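You operate a simulated robot arm through the tools that you are given. There is no shell and no other tool. Be economical: measure what you need, move in short steps, check, and stop when the job is done.

Carry out the task below with a simulated robot arm. There is one attempt and no reset: what you move stays moved.

Task
Set the cone rack's bar and the knobs under pegs 3 and 4 by the job ticket.
Fine: free the handwheel with the red lever, wind it, and lock it again; leave the other knobs. Where these are worked on the way, their far stop is far enough and under half their travel is too little: red lever on the cone rack.
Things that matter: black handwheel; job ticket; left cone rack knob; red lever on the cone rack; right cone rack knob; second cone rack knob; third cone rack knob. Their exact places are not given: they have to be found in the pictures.

The check looks at the end state, three seconds after you hand in, the way a careful person would. Anything else that was tipped, shoved, dropped, spilled or broken makes it a failure.

Robot
A 7-joint arm with a two-finger parallel gripper on a trunk, on a base that drives. Base frame: it is fixed to the floor where the robot stands at the start and does not move with it; the origin is under the middle of the robot, x ahead of it, y to its left, z up. Units: mm, rad, N and s.
With the tool pointing down near the work surface it reaches from about 100 to 860 mm from the robot's upright axis, wherever it stands. Its first joint turns from -2.007 to 2.007 rad. Places, roughly: black handwheel [600, -100, 900]; job ticket [600, -100, 700]; left cone rack knob [1000, 500, 600]; red lever on the cone rack [600, 0, 1100]; right cone rack knob [700, 100, 600]; second cone rack knob [900, 400, 600]; third cone rack knob [800, 200, 600]. Payload 3.91 kg.
The TCP is the grasp point between the finger pads, 30 mm short of the fingertips. In the tool frame z runs along the fingers and y along their closing line. Largest opening 110 mm; finger width 20, thickness 10; the body of the gripper, 48 by 112 mm, starts 55 mm behind the TCP.
Orientation is that of the tool frame in the base frame, as [roll, pitch, yaw] about the fixed x, y, z axes, in that order (R = Rz(yaw) Ry(pitch) Rx(roll)). With the fingers straight down and closing along the base's y, the tool's x points along the base's -x, its y along +y and its z along -z.

Tools
- The arm moves only by the tool servo_tool. Its argument "commands" is a list of rows, each a list of 3 entries, a list of its own where there are three numbers: the shift along the base's x, y, z in units of 500 mm (1.0 is 500 mm), then the turn, a rotation vector about the base's x, y, z in units of 45 degrees (1.0 is 45 degrees), then the gripper command, from -1 (shut) to 1 (fully open), values between in proportion. In form: [[[dx, dy, dz], [rx, ry, rz], fingers], ...]. A call has 1 to 20 rows; each row is the pose to reach, as a shift and turn from the pose commanded when the call began. A call with a number of a shift or a turn outside -1 to 1 is refused whole. Rows are played at 5 a second. More than 50 mm and 0.15 rad between two rows, or a gripper value outside its range, and nothing of the call is played. A pose out of reach is approached as far as the arm can. The call stops where the force on the tool passes 40 N (or 10 N more than at its start, if that is more) or the arm is blocked; 0.2 s more then pass. Each finger travels about 153 mm/s and halts on what it meets, pressing with about 21 N; the grip force reading is that of the motor and also rises with nothing between the fingers. The clock runs only during rows and for 0.2 s after the last one: add rows that repeat a pose to give the fingers time. The reply holds the time, the measured pose of the TCP, the force on the tool along the base axes, the opening and the grip force, in the units named above and with some noise, with the torque about the TCP (base axes, N m) and any sound that the robot's microphone picked up, and new pictures: "views" is both (left out), scene, wrist or none.
- Cameras (640 x 400 px; columns grow to the right, rows downward): "scene" is now at [227.2, 181.6, 1385.4]; the picture's right is [-0.29, -0.96, 0.00], its down [-0.59, 0.18, -0.79] and it looks along [0.75, -0.22, -0.62] (base axes); focal length 243 px, centre (320, 200). "wrist" rides on the gripper at [72, 17, -103] in the tool frame; the picture's right is [-0.23, 0.97, 0.00], its down [-0.76, -0.18, -0.62] and it looks along [-0.61, -0.14, 0.78] (tool axes); focal length 222 px, centre (320, 200).
- slide_trunk(by): slides the trunk up (or, below 0, down) by that many mm; the arm and the scene camera ride with it, the base frame stays. It gives what a move gives, with no picture.
- roll_base(legs): drives the robot by 1 to 6 legs, each [ahead, left, turn to the left] in mm, mm and rad, along the robot's own axes; the way and the turn of a leg run together, so that a leg with both is an arc; at most 1500 mm and 3.142 rad a leg. The arm and the cameras ride along, it lands a little off, and it stops where it bumps. It gives what a move gives, and a new picture of the scene camera.
- turn_head(pan, tilt): turns the head with the scene camera to pan (to the left, within 1.396 rad either way) and tilt (down, from -0.506 to 1.204), counted from straight ahead of the robot. It gives what a move gives, and a new picture of the scene camera.
- measure_at(camera, pixels): for up to 12 pixels [column, row] of the newest picture of that camera ("zoom" is the newest enlarged one), the place [x, y, z] in the base frame of the surface seen there, good to about 2 mm. No time passes.
- enlarge(camera, box): a new picture of the part [left, top, right, bottom] of that camera's present view, enlarged. No time passes.
- job_done(): hands the job in; it is judged then, once.

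Go step by step. Measure first, check grasps and placings, and put right what went wrong. The budget is 80 turns and 260 pictures, counting those below and the enlarged ones. Unless the task says otherwise, let go and move clear before handing in, and close with one line.

The tools are called after "Call:" as a command line: name --argument value ..., lists and objects as JSON in quotes. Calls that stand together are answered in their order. servo_tool: Moves the arm, as the interface text tells. Its arguments: {"type":"object","properties":{"commands":{"type":"array","items":{"type":"array"}},"views":{"type":"string","enum":["both","scene","wrist","none"]}},"required":["commands"]} The other tools are called the same way: slide_trunk (by) slides the trunk up or down; roll_base (legs) drives the base; turn_head (pan, tilt) turns the head that bears the scene camera; measure_at (camera, pixels) gives the place of the surface under pixels of a picture; enlarge (camera, box) takes an enlarged picture of a part of a camera's view; job_done () hands the job in.

At the start:

```text
time_s: 0.0
eef_pos: [436.7, 202.7, 1239.6]
tcp_rot: [3.14, 0.0, -3.141]
contact_force: [-0.4, -0.1, -0.5]
moment: [-0.02, -0.01, -0.01]
opening: 109.9
grip_force: 0.1
trunk travel left (down, up): [-725.0, 265.0]
robot x, y, heading: [2.9, -0.4, -0.003]
head pan, tilt: [-0.29, 0.667]
```

scene: 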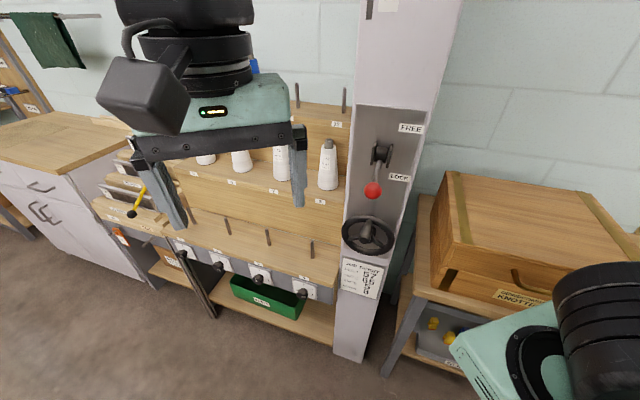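
wrist: 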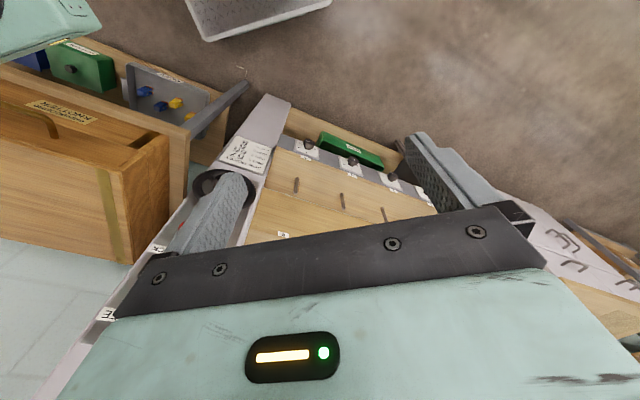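

The scene shows the column with the red lever (372,190), the handwheel (368,237), the ticket (360,278) and four knobs along the shelf front (180-310, 250-295). I'll enlarge these parts to read them.

Call:
enlarge --camera "scene" --box '[335, 250, 395, 305]'

Call:
enlarge --camera "scene" --box '[150, 215, 340, 335]'

Call:
enlarge --camera "scene" --box '[320, 80, 440, 260]'

Call:
measure_at --camera "scene" --pixels '[[372, 190], [380, 155], [368, 237], [345, 237], [390, 237], [368, 218], [360, 278], [303, 292], [259, 279], [218, 265], [182, 253], [410, 200]]'

```text
7.27 times, centred on (365, 278) of scene
```

zoom: 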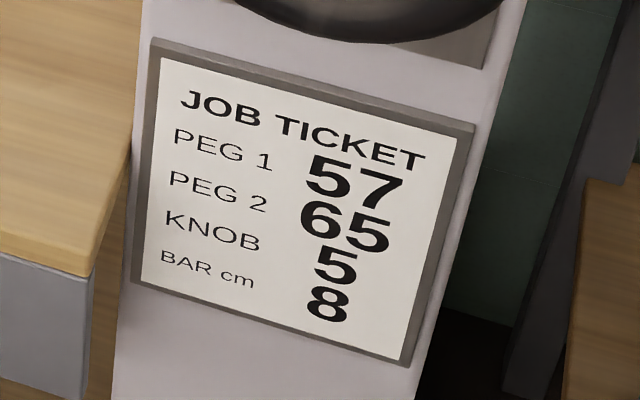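

```text
3.33 times, centred on (245, 275) of scene
```

zoom: 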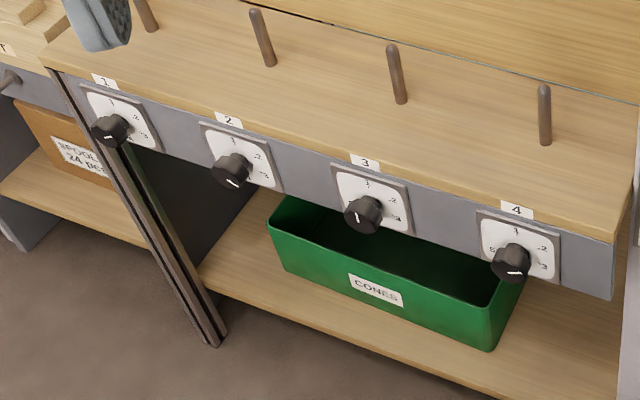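

```text
2.22 times, centred on (380, 170) of scene
```

zoom: 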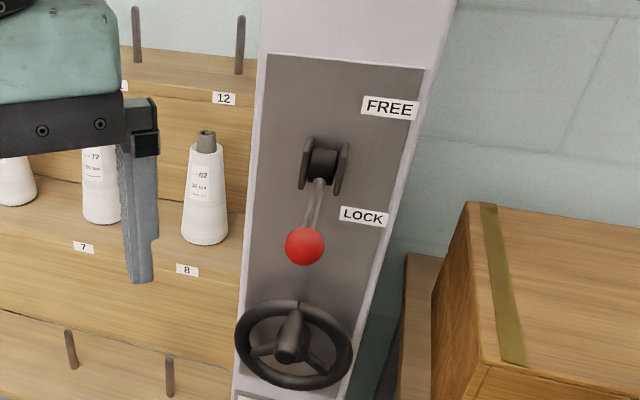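

```text
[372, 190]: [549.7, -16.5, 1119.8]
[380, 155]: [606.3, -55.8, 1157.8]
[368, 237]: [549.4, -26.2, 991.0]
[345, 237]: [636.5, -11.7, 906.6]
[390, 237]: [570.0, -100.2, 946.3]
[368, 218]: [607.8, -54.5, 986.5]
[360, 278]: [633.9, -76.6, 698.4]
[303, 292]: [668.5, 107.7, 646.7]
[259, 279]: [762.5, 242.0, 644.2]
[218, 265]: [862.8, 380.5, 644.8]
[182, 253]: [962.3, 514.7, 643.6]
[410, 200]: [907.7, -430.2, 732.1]
```

The ticket reads knobs 5 and bar 8 cm. The rack faces about (-0.81, 0.586), so I'll square the base to it by turning right 0.623 rad, then look for the bar scale.

Call:
roll_base --legs '[[-80, 0, 0], [0, 0, -0.623]]'

Call:
turn_head --pan 0.3 --tilt 0.4

```text
time_s: 2.8
eef_pos: [391.1, -95.7, 1238.2]
tcp_rot: [-3.14, -0.001, 2.508]
contact_force: [-0.6, -0.4, 0.0]
moment: [0.02, -0.02, 0.01]
opening: 109.8
grip_force: 0.0
trunk travel left (down, up): [-725.0, 265.0]
robot x, y, heading: [-79.3, -0.3, -0.63]
head pan, tilt: [-0.29, 0.667]
```

scene: 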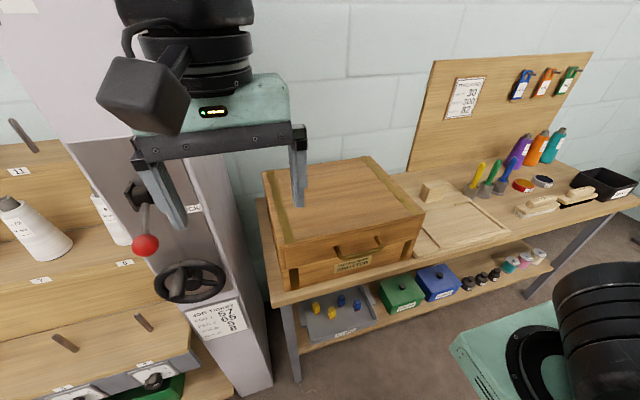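

```text
time_s: 3.8
eef_pos: [390.9, -94.0, 1238.5]
tcp_rot: [-3.141, 0.0, 2.507]
contact_force: [-0.6, 0.9, 0.0]
moment: [0.03, 0.0, -0.01]
opening: 109.9
grip_force: 0.0
trunk travel left (down, up): [-725.0, 265.0]
robot x, y, heading: [-81.3, 0.7, -0.628]
head pan, tilt: [0.3, 0.4]
```

scene: 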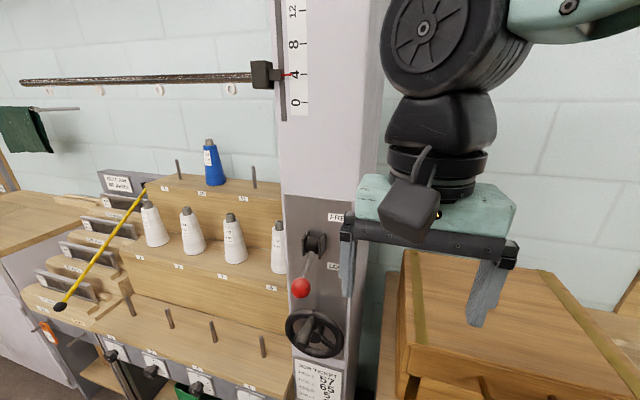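

The bar scale is on the column top (pointer about 4 at (283,75); needs 8). I'll strafe left to sit between the column and knobs 3 and 4.

Call:
roll_base --legs '[[-40, 0, 0], [0, 450, 0]]'

Call:
turn_head --pan -0.15 --tilt 0.5

```text
time_s: 7.0
eef_pos: [623.8, 291.0, 1238.0]
tcp_rot: [-3.142, 0.0, 2.507]
contact_force: [0.1, 0.7, 0.0]
moment: [-0.01, -0.03, 0.0]
opening: 110.0
grip_force: 0.0
trunk travel left (down, up): [-725.0, 265.0]
robot x, y, heading: [153.5, 387.5, -0.641]
head pan, tilt: [0.3, 0.4]
```

scene: 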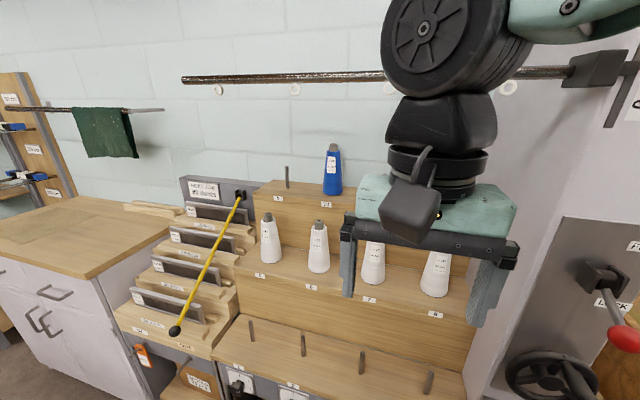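

```text
time_s: 7.9
eef_pos: [625.2, 291.7, 1237.9]
tcp_rot: [-3.14, -0.002, 2.508]
contact_force: [0.1, -0.2, -0.1]
moment: [0.0, 0.01, 0.01]
opening: 109.8
grip_force: 0.1
trunk travel left (down, up): [-725.0, 265.0]
robot x, y, heading: [156.1, 390.3, -0.633]
head pan, tilt: [-0.15, 0.499]
```

scene: 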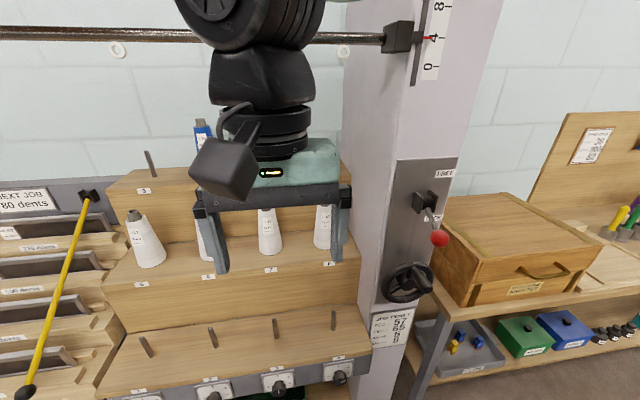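

Now measure the lever, wheel and scale from this closer view, and enlarge them.

Call:
measure_at --camera "scene" --pixels '[[439, 238], [425, 201], [432, 220], [401, 280], [385, 285], [433, 285], [412, 264], [400, 302], [410, 180], [430, 39], [400, 37], [340, 378]]'

Call:
enlarge --camera "scene" --box '[370, 150, 470, 350]'

Call:
enlarge --camera "scene" --box '[380, 0, 480, 90]'

```text
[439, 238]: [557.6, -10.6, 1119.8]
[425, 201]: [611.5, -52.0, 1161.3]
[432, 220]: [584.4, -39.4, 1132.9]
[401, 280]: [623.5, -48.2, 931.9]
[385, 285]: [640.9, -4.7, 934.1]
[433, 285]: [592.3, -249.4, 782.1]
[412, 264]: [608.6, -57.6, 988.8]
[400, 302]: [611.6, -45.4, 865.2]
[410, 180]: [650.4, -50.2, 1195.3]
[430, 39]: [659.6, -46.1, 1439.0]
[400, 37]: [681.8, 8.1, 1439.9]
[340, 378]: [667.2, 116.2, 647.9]
```

```text
2.00 times, centred on (420, 250) of scene
```

zoom: 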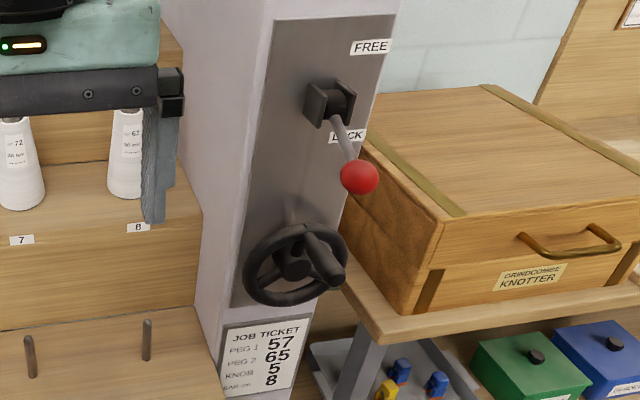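

```text
4.44 times, centred on (430, 45) of scene
```

zoom: 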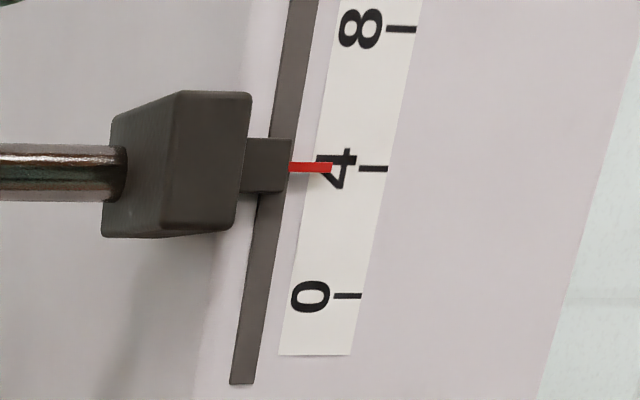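

Lever ball is at about (555,-12,1115), hinged at z 1160; the wheel hub is about z 930 with a crank handle near the top. I'll tilt the tool horizontal toward the rack and move in front of the column, in two calls.

Call:
servo_tool --commands '[[[-0.04, -0.057, -0.01], [-0.088, -0.121, 0], -1], [[-0.083, -0.115, -0.02], [-0.176, -0.243, 0], -1], [[-0.125, -0.172, -0.03], [-0.264, -0.365, 0], -1], [[-0.166, -0.23, -0.04], [-0.352, -0.486, 0], -1], [[-0.207, -0.287, -0.05], [-0.44, -0.608, 0], -1], [[-0.249, -0.345, -0.06], [-0.528, -0.73, 0], -1], [[-0.29, -0.402, -0.07], [-0.616, -0.851, 0], -1], [[-0.332, -0.46, -0.08], [-0.703, -0.973, 0], -1]]' --views "none"

Call:
servo_tool --commands '[[[0, 0, -0.04], [-0.094, -0.13, 0], -1], [[0, 0, -0.1], [-0.188, -0.26, 0], -1], [[0, 0, -0.16], [-0.282, -0.39, 0], -1], [[0, 0, -0.22], [-0.376, -0.519, 0], -1], [[0, 0, -0.25], [-0.469, -0.648, 0], -1], [[0, 0, -0.25], [-0.469, -0.648, 0], -1]]'

```text
time_s: 9.7
eef_pos: [598.4, 110.4, 1211.9]
tcp_rot: [3.129, 0.919, 2.499]
contact_force: [-0.4, 0.0, 0.2]
moment: [0.03, 0.0, 0.03]
opening: 0.1
grip_force: 21.5
out of reach, approached as far as the arm can: row 4, 5, 6, 7, 8
trunk travel left (down, up): [-725.0, 265.0]
robot x, y, heading: [150.5, 388.2, -0.632]
head pan, tilt: [-0.15, 0.499]
```

```text
time_s: 11.1
eef_pos: [680.3, 132.9, 1072.4]
tcp_rot: [1.559, 1.559, 0.932]
contact_force: [-0.2, -0.4, 0.8]
moment: [0.03, -0.01, -0.01]
opening: 0.1
grip_force: 20.5
out of reach, approached as far as the arm can: row 1, 2, 3, 4, 5, 6
trunk travel left (down, up): [-725.0, 265.0]
robot x, y, heading: [157.7, 387.0, -0.636]
head pan, tilt: [-0.15, 0.499]
```

scene: 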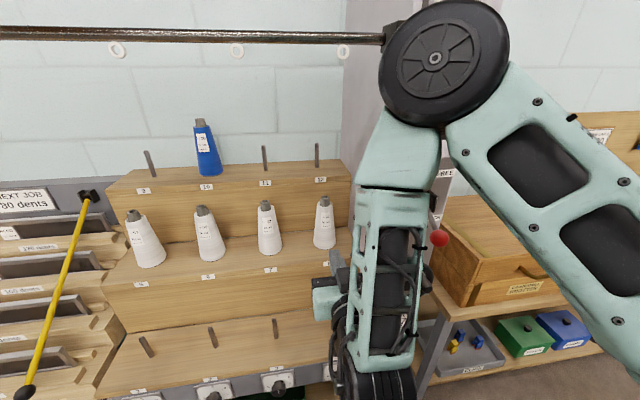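
wrist: 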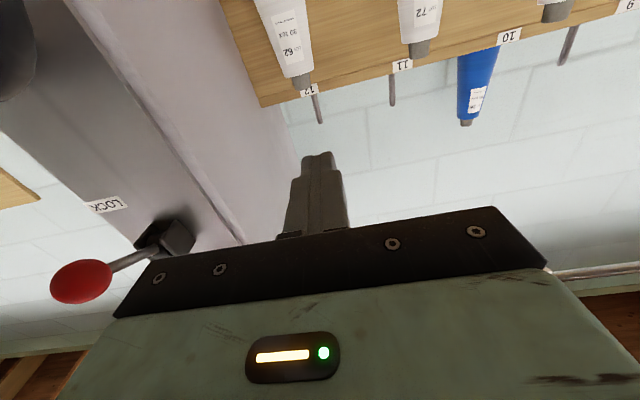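

The arm is too folded here (tool landed at (680,133)), nothing touched. I'll back the base off 250 mm and look again.

Call:
roll_base --legs '[[-250, 0, 0]]'

Call:
servo_tool --commands '[[[0, 0, 0], [0, 0, 0], -1]]'

```text
time_s: 12.9
eef_pos: [481.9, 275.2, 1073.3]
tcp_rot: [1.603, 1.563, 0.968]
contact_force: [0.6, 0.8, -0.5]
moment: [0.01, -0.01, -0.02]
opening: 0.0
grip_force: 20.7
trunk travel left (down, up): [-725.0, 265.0]
robot x, y, heading: [-40.3, 535.0, -0.641]
head pan, tilt: [-0.15, 0.499]
```

scene: 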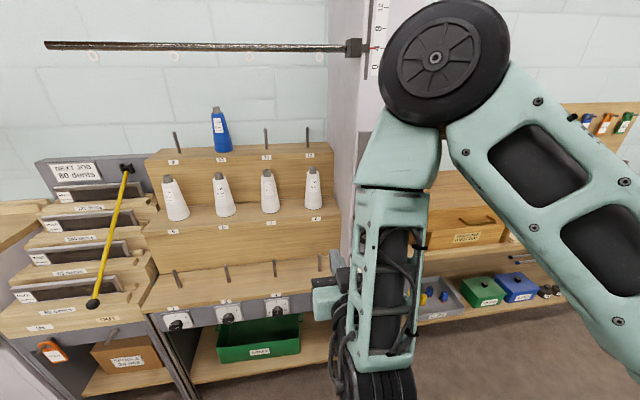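

```text
time_s: 13.3
eef_pos: [482.9, 275.0, 1071.7]
tcp_rot: [1.643, 1.563, 1.012]
contact_force: [0.4, 0.3, -0.9]
moment: [-0.02, 0.03, 0.01]
opening: 0.1
grip_force: 20.9
trunk travel left (down, up): [-725.0, 265.0]
robot x, y, heading: [-43.0, 530.5, -0.641]
head pan, tilt: [-0.15, 0.499]
```

scene: 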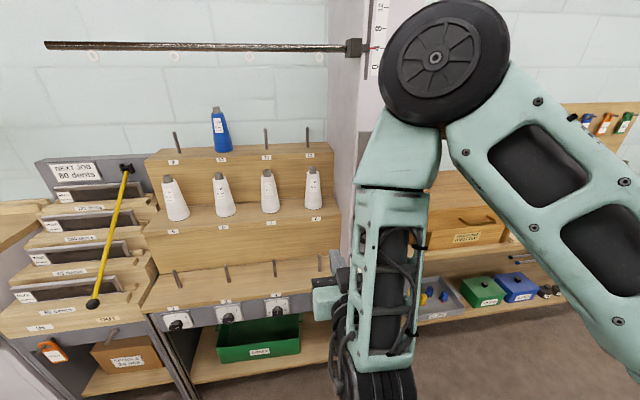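
wrist: 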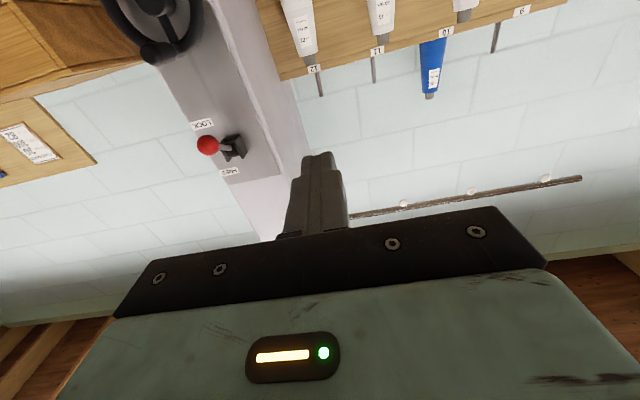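

The wrist view shows the lever (208,145) and the wheel upside-down above-left. I'll strafe right 190 mm so the tool lines up with the column and the elbow stays out of the view.

Call:
roll_base --legs '[[0, -190, 0.008]]'

Call:
turn_head --pan 0.2 --tilt 0.4

Call:
enlarge --camera "wrist" --box '[100, 0, 420, 200]'

```text
time_s: 14.6
eef_pos: [422.4, 176.3, 1071.0]
tcp_rot: [1.726, 1.565, 1.017]
contact_force: [0.4, -0.3, -0.2]
moment: [0.01, -0.02, 0.02]
opening: 0.2
grip_force: 21.2
trunk travel left (down, up): [-725.0, 265.0]
robot x, y, heading: [-82.5, 474.1, -0.715]
head pan, tilt: [-0.15, 0.499]
stopped in leg 1: the robot was blocked; the commanded pose is now the measured one
```

scene: 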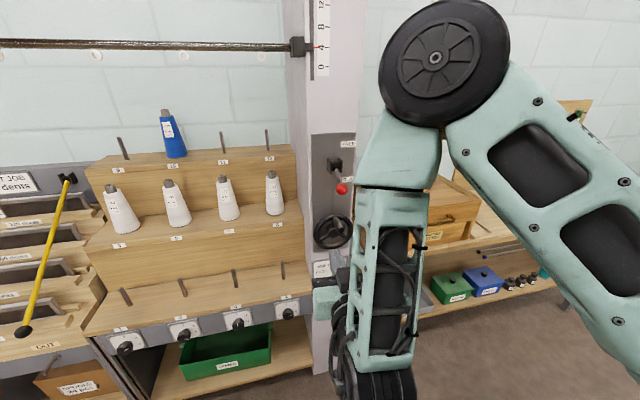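

```text
time_s: 15.4
eef_pos: [421.6, 178.2, 1073.1]
tcp_rot: [1.66, 1.562, 0.953]
contact_force: [0.2, 0.3, 0.6]
moment: [0.03, -0.01, 0.01]
opening: 0.0
grip_force: 21.2
trunk travel left (down, up): [-725.0, 265.0]
robot x, y, heading: [-84.9, 471.2, -0.707]
head pan, tilt: [0.201, 0.4]
```

scene: 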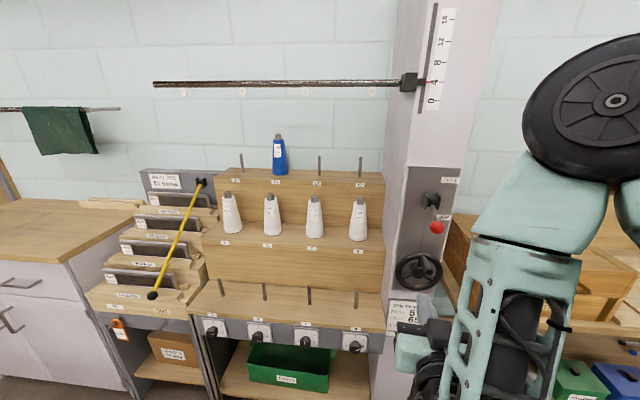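

```text
2.00 times, centred on (260, 100) of wrist
```

zoom: 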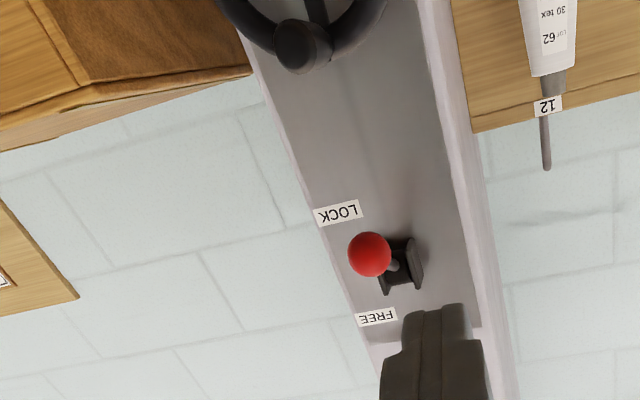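

The base bumped into something on its right. I'll turn the head to see what it is.

Call:
turn_head --pan -1.3 --tilt 0.9

Call:
turn_head --pan 0.9 --tilt 0.9

```text
time_s: 17.0
eef_pos: [420.8, 177.0, 1071.2]
tcp_rot: [1.66, 1.564, 0.952]
contact_force: [0.6, -0.3, 0.4]
moment: [0.01, -0.04, 0.0]
opening: 0.0
grip_force: 21.3
trunk travel left (down, up): [-725.0, 265.0]
robot x, y, heading: [-82.7, 471.2, -0.715]
head pan, tilt: [-1.3, 0.901]
```

scene: 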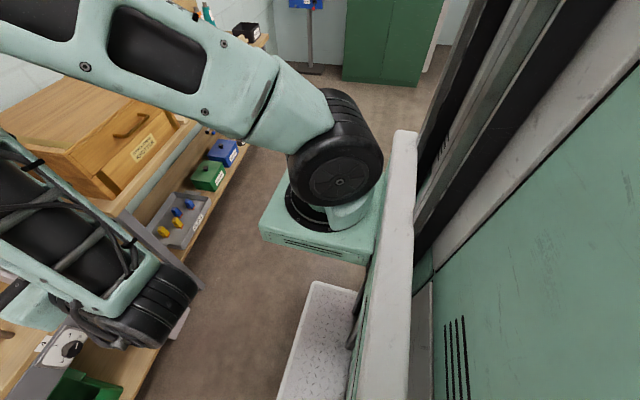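

```text
time_s: 19.1
eef_pos: [421.6, 175.2, 1071.4]
tcp_rot: [1.66, 1.564, 0.953]
contact_force: [-0.1, -0.3, -0.7]
moment: [0.0, -0.01, 0.0]
opening: 0.0
grip_force: 20.7
trunk travel left (down, up): [-725.0, 265.0]
robot x, y, heading: [-83.1, 472.5, -0.71]
head pan, tilt: [0.901, 0.901]
```

scene: 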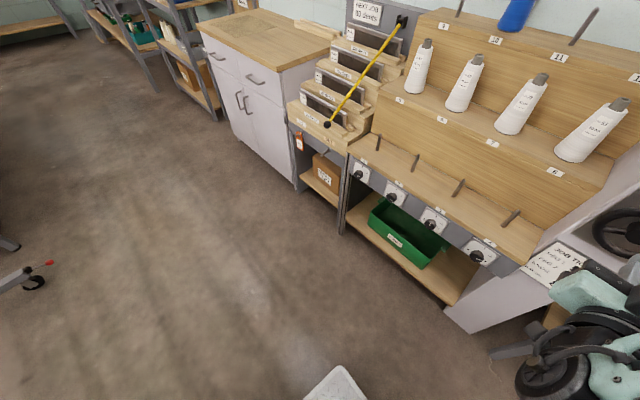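

Nothing was visibly disturbed; I'll work from here. Next: align the closed fingers to the rack heading, below the lever ball but still short of it.

Call:
turn_head --pan 0.25 --tilt 0.45

Call:
servo_tool --commands '[[[0.034, -0.063, -0.003], [0, 0, 0.02], -1], [[0.068, -0.126, -0.006], [0, 0, 0.04], -1], [[0.102, -0.19, -0.01], [0, 0, 0.06], -1], [[0.137, -0.253, -0.014], [0, 0, 0.08], -1], [[0.171, -0.316, -0.016], [0, 0, 0.103], -1], [[0.171, -0.316, -0.016], [0, 0, 0.103], -1]]'

```text
time_s: 20.1
eef_pos: [420.8, 179.1, 1071.9]
tcp_rot: [1.661, 1.564, 0.954]
contact_force: [0.0, 0.0, -0.4]
moment: [0.02, 0.03, 0.01]
opening: 0.0
grip_force: 21.7
trunk travel left (down, up): [-725.0, 265.0]
robot x, y, heading: [-85.2, 472.1, -0.715]
head pan, tilt: [0.25, 0.45]
```

scene: 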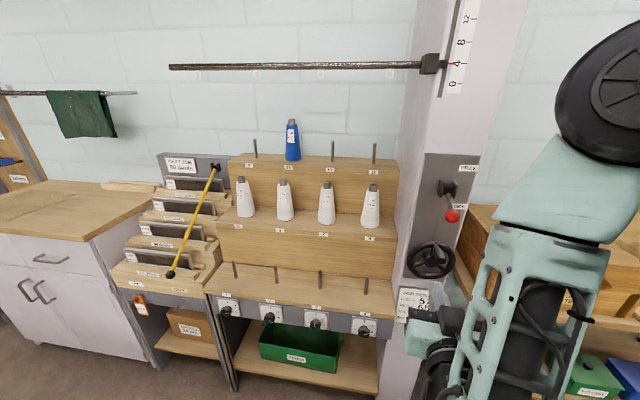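

```text
time_s: 21.5
eef_pos: [506.3, 18.0, 1064.1]
tcp_rot: [1.677, 1.563, 1.05]
contact_force: [-0.1, 0.4, -0.1]
moment: [-0.03, 0.03, 0.0]
opening: 0.2
grip_force: 21.3
trunk travel left (down, up): [-725.0, 265.0]
robot x, y, heading: [-84.6, 474.1, -0.716]
head pan, tilt: [0.25, 0.45]
```

scene: 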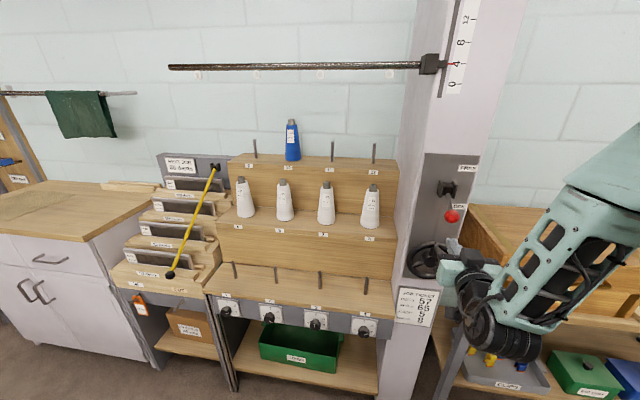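
wrist: 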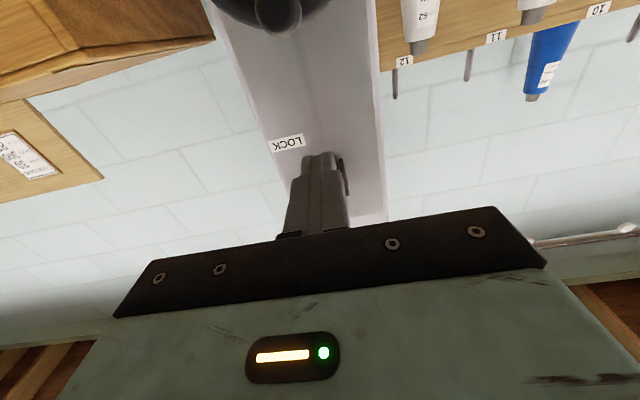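

Clear view now. Ball at (452,216), handle/wheel near (430,258).

Call:
enlarge --camera "scene" --box '[390, 150, 500, 300]'

Call:
measure_at --camera "scene" --pixels '[[452, 211], [452, 216], [452, 220], [447, 188], [430, 246], [441, 262]]'

Call:
enlarge --camera "scene" --box '[420, 0, 490, 100]'

```text
2.67 times, centred on (445, 225) of scene
```

zoom: 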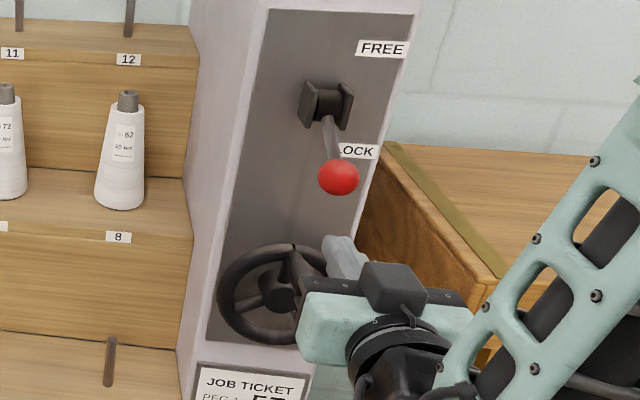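

```text
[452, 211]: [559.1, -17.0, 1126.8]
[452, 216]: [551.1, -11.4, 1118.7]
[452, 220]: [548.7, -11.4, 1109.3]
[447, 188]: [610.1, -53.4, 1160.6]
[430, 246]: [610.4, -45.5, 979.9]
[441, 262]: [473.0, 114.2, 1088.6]
```

```text
4.00 times, centred on (455, 50) of scene
```

zoom: 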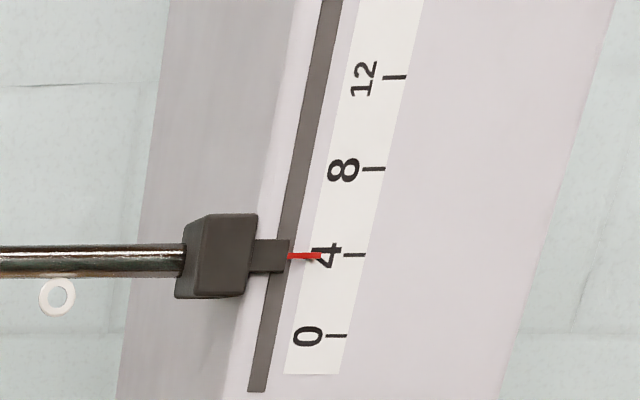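

Call:
measure_at --camera "scene" --pixels '[[470, 256], [466, 251], [475, 262], [450, 275], [447, 243], [426, 262], [428, 272], [414, 262]]'

```text
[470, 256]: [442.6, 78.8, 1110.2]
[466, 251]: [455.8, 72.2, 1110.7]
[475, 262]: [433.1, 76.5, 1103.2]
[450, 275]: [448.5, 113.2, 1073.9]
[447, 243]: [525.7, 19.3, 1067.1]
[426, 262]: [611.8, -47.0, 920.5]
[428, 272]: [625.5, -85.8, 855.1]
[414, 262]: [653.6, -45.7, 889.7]
```

The ball's underside is about z 1095 at d≈468. I'll slide the fingertips under it and push up towards FREE.

Call:
servo_tool --commands '[[[0.04, -0.029, 0], [0, 0, 0], -1], [[0.081, -0.059, 0], [0, 0, 0], -1], [[0.081, -0.059, 0.02], [0, 0, 0], -1], [[0.081, -0.059, 0.04], [0, 0, 0], -1], [[0.081, -0.059, 0.06], [0, 0, 0], -1], [[0.081, -0.059, 0.08], [0, 0, 0], -1], [[0.081, -0.059, 0.1], [0, 0, 0], -1], [[0.081, -0.059, 0.12], [0, 0, 0], -1], [[0.081, -0.059, 0.14], [0, 0, 0], -1], [[0.081, -0.059, 0.16], [0, 0, 0], -1], [[0.081, -0.059, 0.18], [0, 0, 0], -1], [[0.081, -0.059, 0.2], [0, 0, 0], -1], [[0.081, -0.059, 0.22], [0, 0, 0], -1], [[0.081, -0.059, 0.235], [0, 0, 0], -1], [[0.081, -0.059, 0.25], [0, 0, 0], -1]]'

Call:
enlarge --camera "scene" --box '[390, 120, 500, 270]'

```text
time_s: 24.4
eef_pos: [546.1, -9.4, 1164.2]
tcp_rot: [2.969, 1.54, 2.343]
contact_force: [-0.3, 3.0, -13.5]
moment: [0.16, 0.21, -0.17]
opening: 0.1
grip_force: 21.1
trunk travel left (down, up): [-725.0, 265.0]
robot x, y, heading: [-82.4, 473.6, -0.716]
head pan, tilt: [0.25, 0.45]
stopped in row 14: the force on the tool passed its limit at 45 N (the readings are from after the stop); the commanded pose is now the measured one
```

scene: 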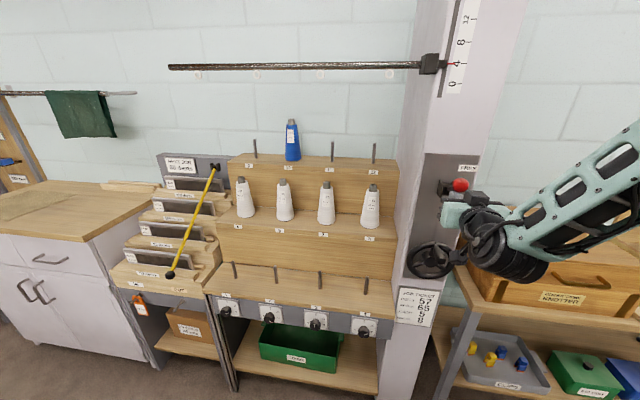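
wrist: 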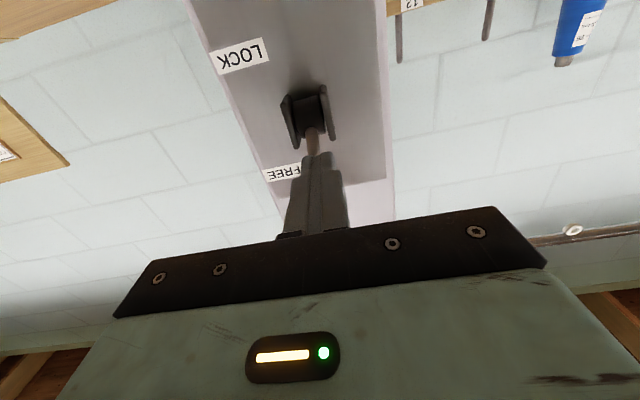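

```text
2.67 times, centred on (445, 195) of scene
```

zoom: 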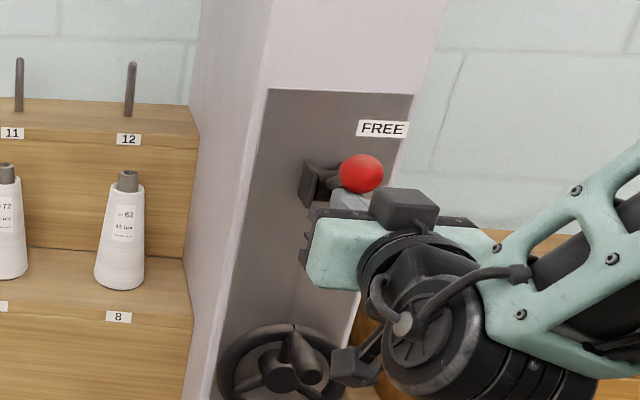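

Lever rose to where force hit 45 N. I'll measure the ball and try a small further push to see if that is the stop.

Call:
measure_at --camera "scene" --pixels '[[460, 184], [445, 188]]'

Call:
servo_tool --commands '[[[0, 0, 0.015], [0, 0, 0], -1], [[0, 0, 0.03], [0, 0, 0], -1], [[0, 0, 0.045], [0, 0, 0], -1], [[0, 0, 0.06], [0, 0, 0], -1]]' --views "scene"

Call:
measure_at --camera "scene" --pixels '[[460, 184], [445, 188]]'

```text
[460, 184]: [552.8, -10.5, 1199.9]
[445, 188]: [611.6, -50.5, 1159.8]
```

```text
time_s: 24.9
eef_pos: [545.0, -7.7, 1165.3]
tcp_rot: [3.036, 1.519, 2.414]
contact_force: [0.5, 0.9, -10.4]
moment: [0.17, 0.18, -0.09]
opening: 0.0
grip_force: 20.9
trunk travel left (down, up): [-725.0, 265.0]
robot x, y, heading: [-86.0, 472.1, -0.713]
head pan, tilt: [0.25, 0.45]
stopped in row 2: the force on the tool passed its limit at 45 N (the readings are from after the stop); the commanded pose is now the measured one
```

scene: 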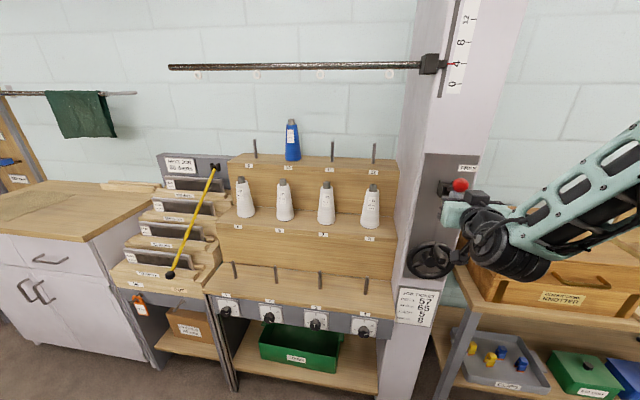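

```text
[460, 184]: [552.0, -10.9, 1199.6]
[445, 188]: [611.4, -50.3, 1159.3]
```

The lever is at its FREE stop. Retreat 110 mm and lower to see the wheel's handle.

Call:
servo_tool --commands '[[[-0.06, 0.043, -0.015], [0, 0, 0], -1], [[-0.12, 0.086, -0.02], [0, 0, 0], -1], [[-0.178, 0.129, -0.03], [0, 0, 0], 0], [[-0.178, 0.129, -0.11], [0, 0, 0], 0], [[-0.178, 0.129, -0.19], [0, 0, 0], 0], [[-0.178, 0.129, -0.26], [0, 0, 0], 0]]'

Call:
enlarge --camera "scene" --box '[390, 160, 500, 310]'

```text
time_s: 26.3
eef_pos: [454.1, 57.2, 1037.1]
tcp_rot: [3.021, 1.525, 2.397]
contact_force: [-0.6, -0.3, 0.4]
moment: [0.02, 0.03, 0.05]
opening: 54.9
grip_force: 0.0
trunk travel left (down, up): [-725.0, 265.0]
robot x, y, heading: [-83.9, 472.9, -0.711]
head pan, tilt: [0.25, 0.45]
```

scene: 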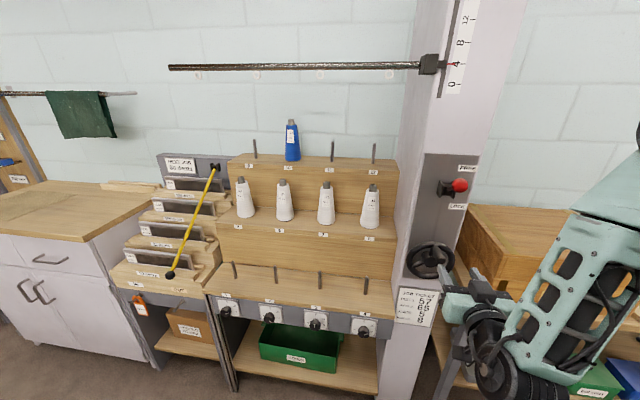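
wrist: 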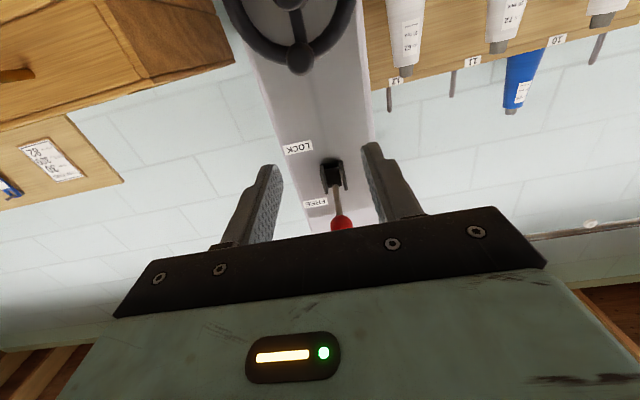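

```text
2.67 times, centred on (445, 235) of scene
```

zoom: 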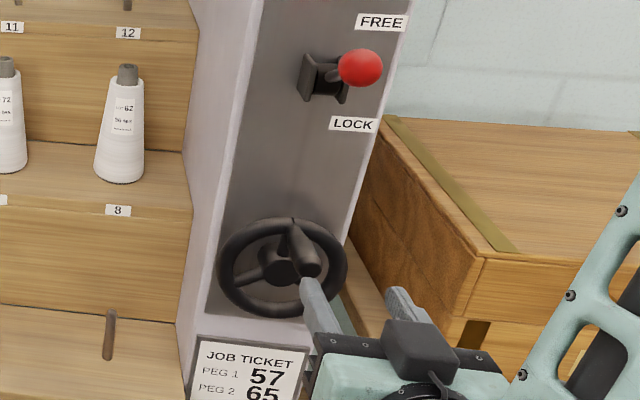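

Lever stays at FREE. Measure handle (tip at zoom (310,265), base (298,235)) and the rim.

Call:
measure_at --camera "zoom" --pixels '[[313, 264], [305, 250], [298, 238], [300, 264], [283, 220], [224, 268], [345, 265], [272, 310], [275, 265], [310, 230], [240, 235], [245, 305]]'

Call:
measure_at --camera "wrist" --pixels '[[299, 58], [299, 70], [299, 45], [290, 5], [240, 15], [345, 15]]'

```text
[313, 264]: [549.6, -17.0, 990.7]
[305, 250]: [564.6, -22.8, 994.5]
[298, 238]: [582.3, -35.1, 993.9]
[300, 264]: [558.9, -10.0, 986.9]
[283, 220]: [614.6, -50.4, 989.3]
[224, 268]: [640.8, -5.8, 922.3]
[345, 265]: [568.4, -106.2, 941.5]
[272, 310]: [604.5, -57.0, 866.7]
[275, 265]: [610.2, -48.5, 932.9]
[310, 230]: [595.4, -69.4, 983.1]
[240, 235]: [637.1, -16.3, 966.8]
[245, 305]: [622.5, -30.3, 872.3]
```

```text
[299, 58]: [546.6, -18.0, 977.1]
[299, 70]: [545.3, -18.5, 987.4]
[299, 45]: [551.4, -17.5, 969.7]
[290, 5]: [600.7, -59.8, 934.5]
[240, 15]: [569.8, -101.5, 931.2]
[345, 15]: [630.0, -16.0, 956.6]
```

Handle: axis at s≈307, z≈981, d 453–515; wheel centre z≈929, crank radius ~52. Wheel lever free, so I'll level the tool, reach over the handle and grip it.

Call:
servo_tool --commands '[[[-0.006, -0.008, -0.056], [-0.017, -0.023, 0], 0], [[-0.006, -0.008, -0.113], [-0.034, -0.047, 0], 0], [[0.06, -0.056, -0.113], [-0.034, -0.047, 0], 0], [[0.13, -0.106, -0.113], [-0.034, -0.047, 0], 0], [[0.17, -0.135, -0.113], [-0.034, -0.047, 0], 0], [[0.206, -0.161, -0.113], [-0.034, -0.047, 0], 0], [[0.206, -0.161, -0.113], [-0.034, -0.047, 0], 0]]'

Call:
enlarge --camera "scene" --box '[390, 180, 500, 330]'

```text
time_s: 27.9
eef_pos: [567.1, -12.3, 985.1]
tcp_rot: [2.485, 1.569, 1.848]
contact_force: [0.0, -0.1, -0.4]
moment: [0.03, -0.02, -0.01]
opening: 55.1
grip_force: 0.0
out of reach, approached as far as the arm can: row 3, 4, 5, 6, 7
trunk travel left (down, up): [-725.0, 265.0]
robot x, y, heading: [-83.3, 473.7, -0.713]
head pan, tilt: [0.25, 0.45]
```

scene: 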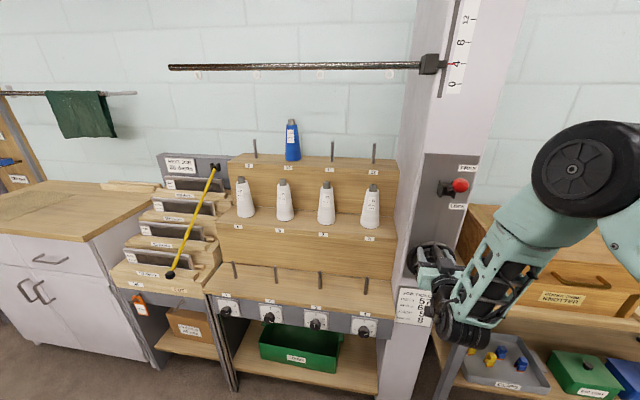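
wrist: 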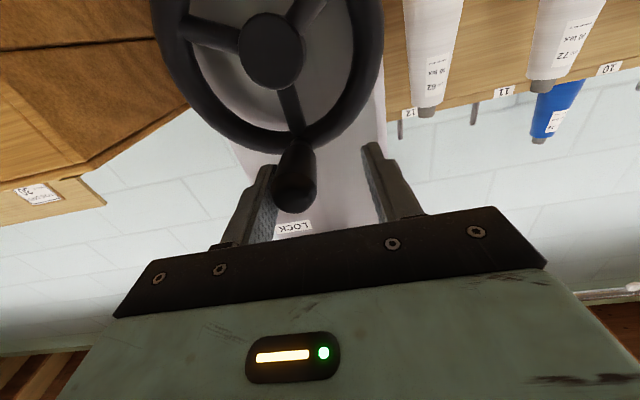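

```text
2.67 times, centred on (445, 255) of scene
```

zoom: 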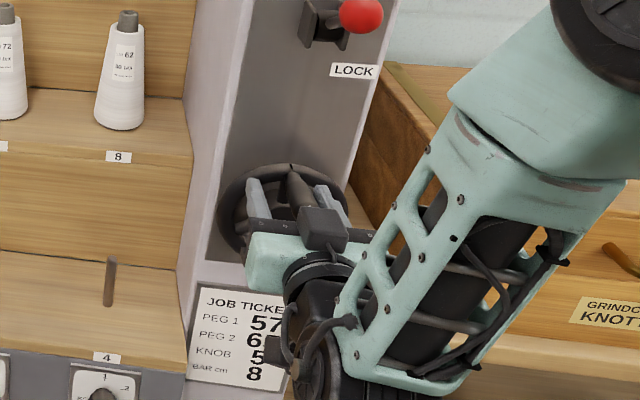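

The handle sits between the fingers but the arm hit a joint limit (fell ~15 mm short in s). I'll measure the chest on the right before lowering the trunk to relax the wrist.

Call:
measure_at --camera "scene" --pixels '[[575, 170], [500, 260], [480, 225], [530, 300], [630, 300], [475, 205], [445, 310], [600, 240]]'

```text
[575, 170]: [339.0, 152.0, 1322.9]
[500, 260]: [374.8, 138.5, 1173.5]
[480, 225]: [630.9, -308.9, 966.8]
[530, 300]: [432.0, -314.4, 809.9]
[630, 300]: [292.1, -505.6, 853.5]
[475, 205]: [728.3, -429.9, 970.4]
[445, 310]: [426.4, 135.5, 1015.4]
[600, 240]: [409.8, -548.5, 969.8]
```

Chest is well clear (d>530, s<100). Retreat, lower the trunk 200 mm, then come back up.

Call:
servo_tool --commands '[[[-0.05, 0.036, 0], [0, 0, 0], 0], [[-0.11, 0.08, 0], [0, 0, 0], 0], [[-0.17, 0.123, 0], [0, 0, 0], 0]]' --views "none"

Call:
slide_trunk --by -200

Call:
servo_tool --commands '[[[0, 0, 0.08], [0, 0, 0], 0], [[0, 0, 0.16], [0, 0, 0], 0], [[0, 0, 0.24], [0, 0, 0], 0], [[0, 0, 0.32], [0, 0, 0], 0], [[0, 0, 0.39], [0, 0, 0], 0], [[0, 0, 0.39], [0, 0, 0], 0]]'

```text
time_s: 28.7
eef_pos: [480.8, 49.5, 984.7]
tcp_rot: [1.498, 1.565, 0.873]
contact_force: [-0.5, -0.1, 1.0]
moment: [0.03, 0.0, -0.01]
opening: 55.0
grip_force: 0.0
trunk travel left (down, up): [-725.0, 265.0]
robot x, y, heading: [-81.5, 475.1, -0.713]
head pan, tilt: [0.25, 0.45]
```

```text
time_s: 30.8
eef_pos: [481.0, 50.0, 784.5]
tcp_rot: [1.512, 1.565, 0.89]
contact_force: [0.7, -0.5, 0.2]
moment: [0.0, 0.01, 0.0]
opening: 55.1
grip_force: 0.0
trunk travel left (down, up): [-525.0, 465.0]
robot x, y, heading: [-87.7, 473.2, -0.717]
head pan, tilt: [0.25, 0.45]
```

```text
time_s: 32.2
eef_pos: [481.8, 50.1, 979.5]
tcp_rot: [1.603, 1.563, 0.975]
contact_force: [-0.7, -0.9, 0.1]
moment: [0.0, -0.02, -0.01]
opening: 54.8
grip_force: 0.0
trunk travel left (down, up): [-525.0, 465.0]
robot x, y, heading: [-88.0, 475.5, -0.718]
head pan, tilt: [0.25, 0.45]
```

scene: 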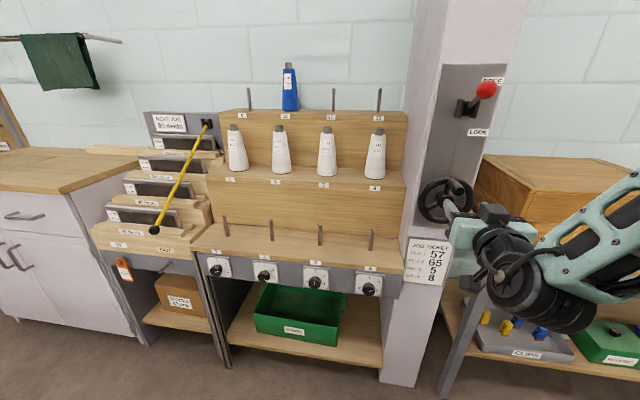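
wrist: 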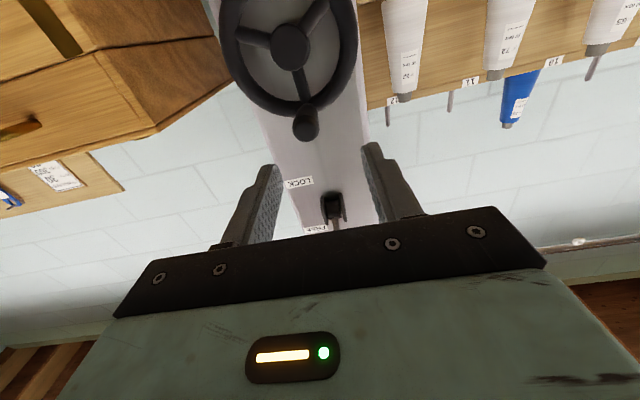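

Reach is now comfortable. Measure the handle again and tilt the head so the scale is visible too.

Call:
turn_head --pan 0.1 --tilt 0.15

Call:
measure_at --camera "wrist" --pixels '[[305, 128], [294, 128], [316, 128], [305, 138], [305, 116], [290, 45], [297, 80], [222, 50], [356, 45]]'

```text
time_s: 33.0
eef_pos: [482.4, 50.1, 980.5]
tcp_rot: [1.51, 1.566, 0.886]
contact_force: [0.4, 1.3, 0.0]
moment: [-0.02, 0.01, -0.02]
opening: 55.0
grip_force: 0.0
trunk travel left (down, up): [-525.0, 465.0]
robot x, y, heading: [-80.4, 472.6, -0.713]
head pan, tilt: [0.099, 0.15]
```

scene: 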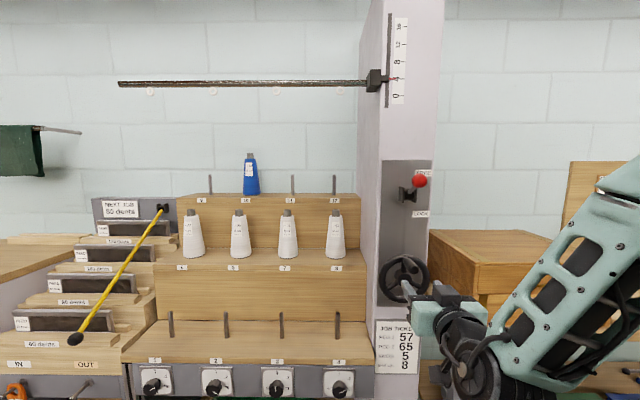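

```text
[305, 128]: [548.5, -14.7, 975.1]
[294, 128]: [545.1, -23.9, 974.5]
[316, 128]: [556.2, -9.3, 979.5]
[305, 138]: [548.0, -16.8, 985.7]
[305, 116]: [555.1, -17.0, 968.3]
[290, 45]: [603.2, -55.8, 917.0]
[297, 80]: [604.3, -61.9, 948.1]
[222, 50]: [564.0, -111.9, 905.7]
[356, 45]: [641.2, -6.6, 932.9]
```

Handle centre s≈309, z≈979. Move in and grip.

Call:
servo_tool --commands '[[[-0.016, -0.023, -0.002], [0, 0, 0], 0], [[0.04, -0.063, -0.002], [0, 0, 0], 0], [[0.1, -0.107, -0.002], [0, 0, 0], 0], [[0.151, -0.144, -0.002], [0, 0, 0], 0], [[0.151, -0.144, -0.002], [0, 0, 0], 0], [[0.151, -0.144, -0.002], [0, 0, 0], -1], [[0.151, -0.144, -0.002], [0, 0, 0], -1]]'

```text
time_s: 34.6
eef_pos: [554.8, -20.3, 979.8]
tcp_rot: [1.572, 1.565, 0.947]
contact_force: [4.4, -1.1, -0.4]
moment: [0.4, 0.55, -0.91]
opening: 24.4
grip_force: 45.1
trunk travel left (down, up): [-525.0, 465.0]
robot x, y, heading: [-82.9, 474.1, -0.715]
head pan, tilt: [0.099, 0.15]
```

scene: 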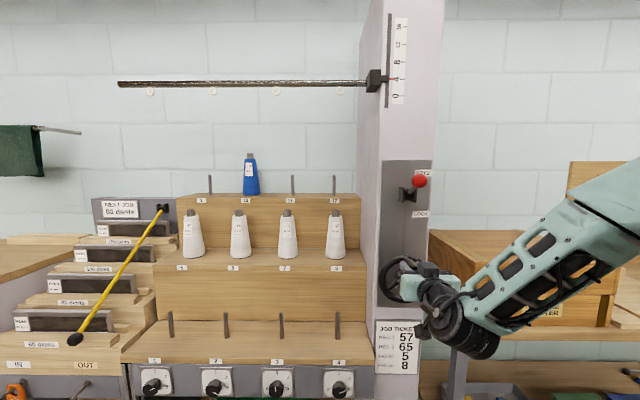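
wrist: 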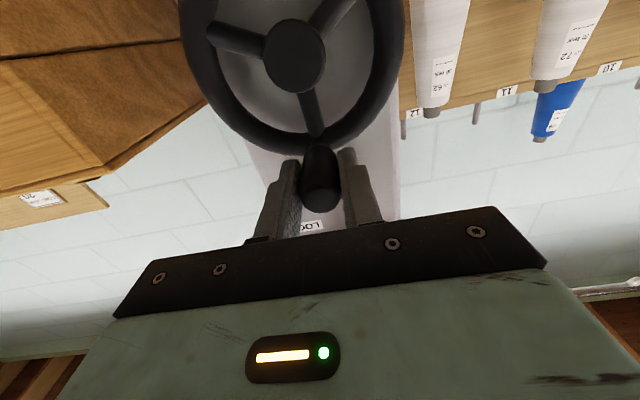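

Gripped (24.4 mm). Try a quarter turn clockwise (handle to the right and down) along a 50 mm circle.

Call:
servo_tool --commands '[[[-0.0145, -0.0201, -0.0031], [0, 0, 0], -1], [[-0.0281, -0.0389, -0.0122], [0, 0, 0], -1], [[-0.0399, -0.0553, -0.0268], [0, 0, 0], -1], [[-0.0493, -0.0682, -0.046], [0, 0, 0], -1], [[-0.0556, -0.0769, -0.0685], [0, 0, 0], -1], [[-0.0584, -0.0808, -0.0929], [0, 0, 0], -1]]'

Call:
enlarge --camera "scene" --box '[350, 10, 440, 110]'

```text
time_s: 36.0
eef_pos: [540.0, -36.5, 935.0]
tcp_rot: [2.58, 1.566, 1.935]
contact_force: [0.1, 0.7, 0.1]
moment: [0.01, 0.01, -0.04]
opening: 0.0
grip_force: 37.3
out of reach, approached as far as the arm can: row 2, 3, 4, 5, 6
trunk travel left (down, up): [-525.0, 465.0]
robot x, y, heading: [-87.7, 473.5, -0.712]
head pan, tilt: [0.099, 0.15]
```

scene: 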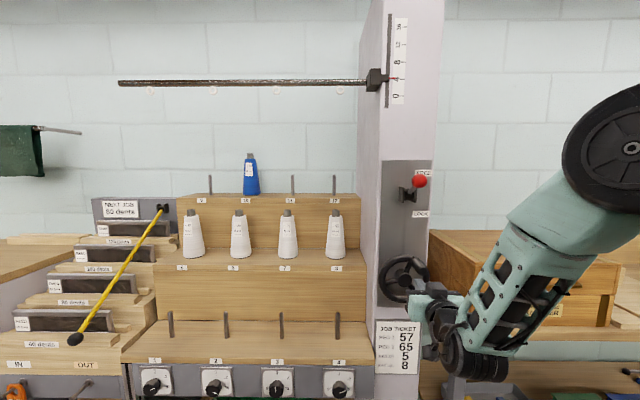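
wrist: 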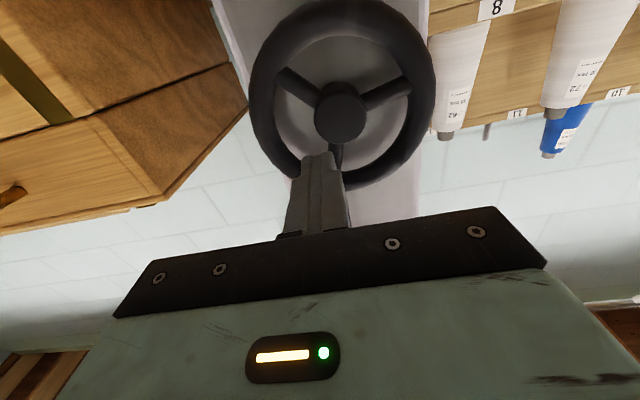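

```text
4.00 times, centred on (395, 60) of scene
```

zoom: 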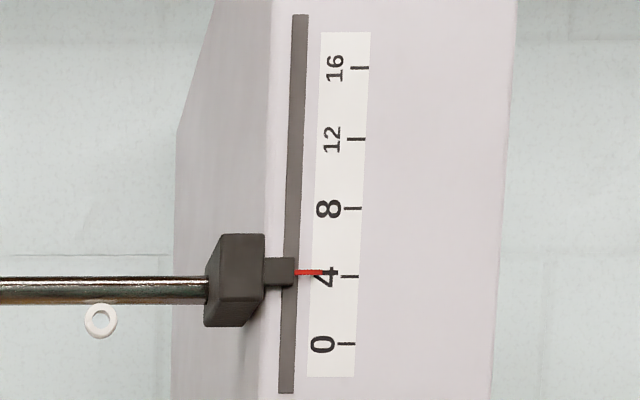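

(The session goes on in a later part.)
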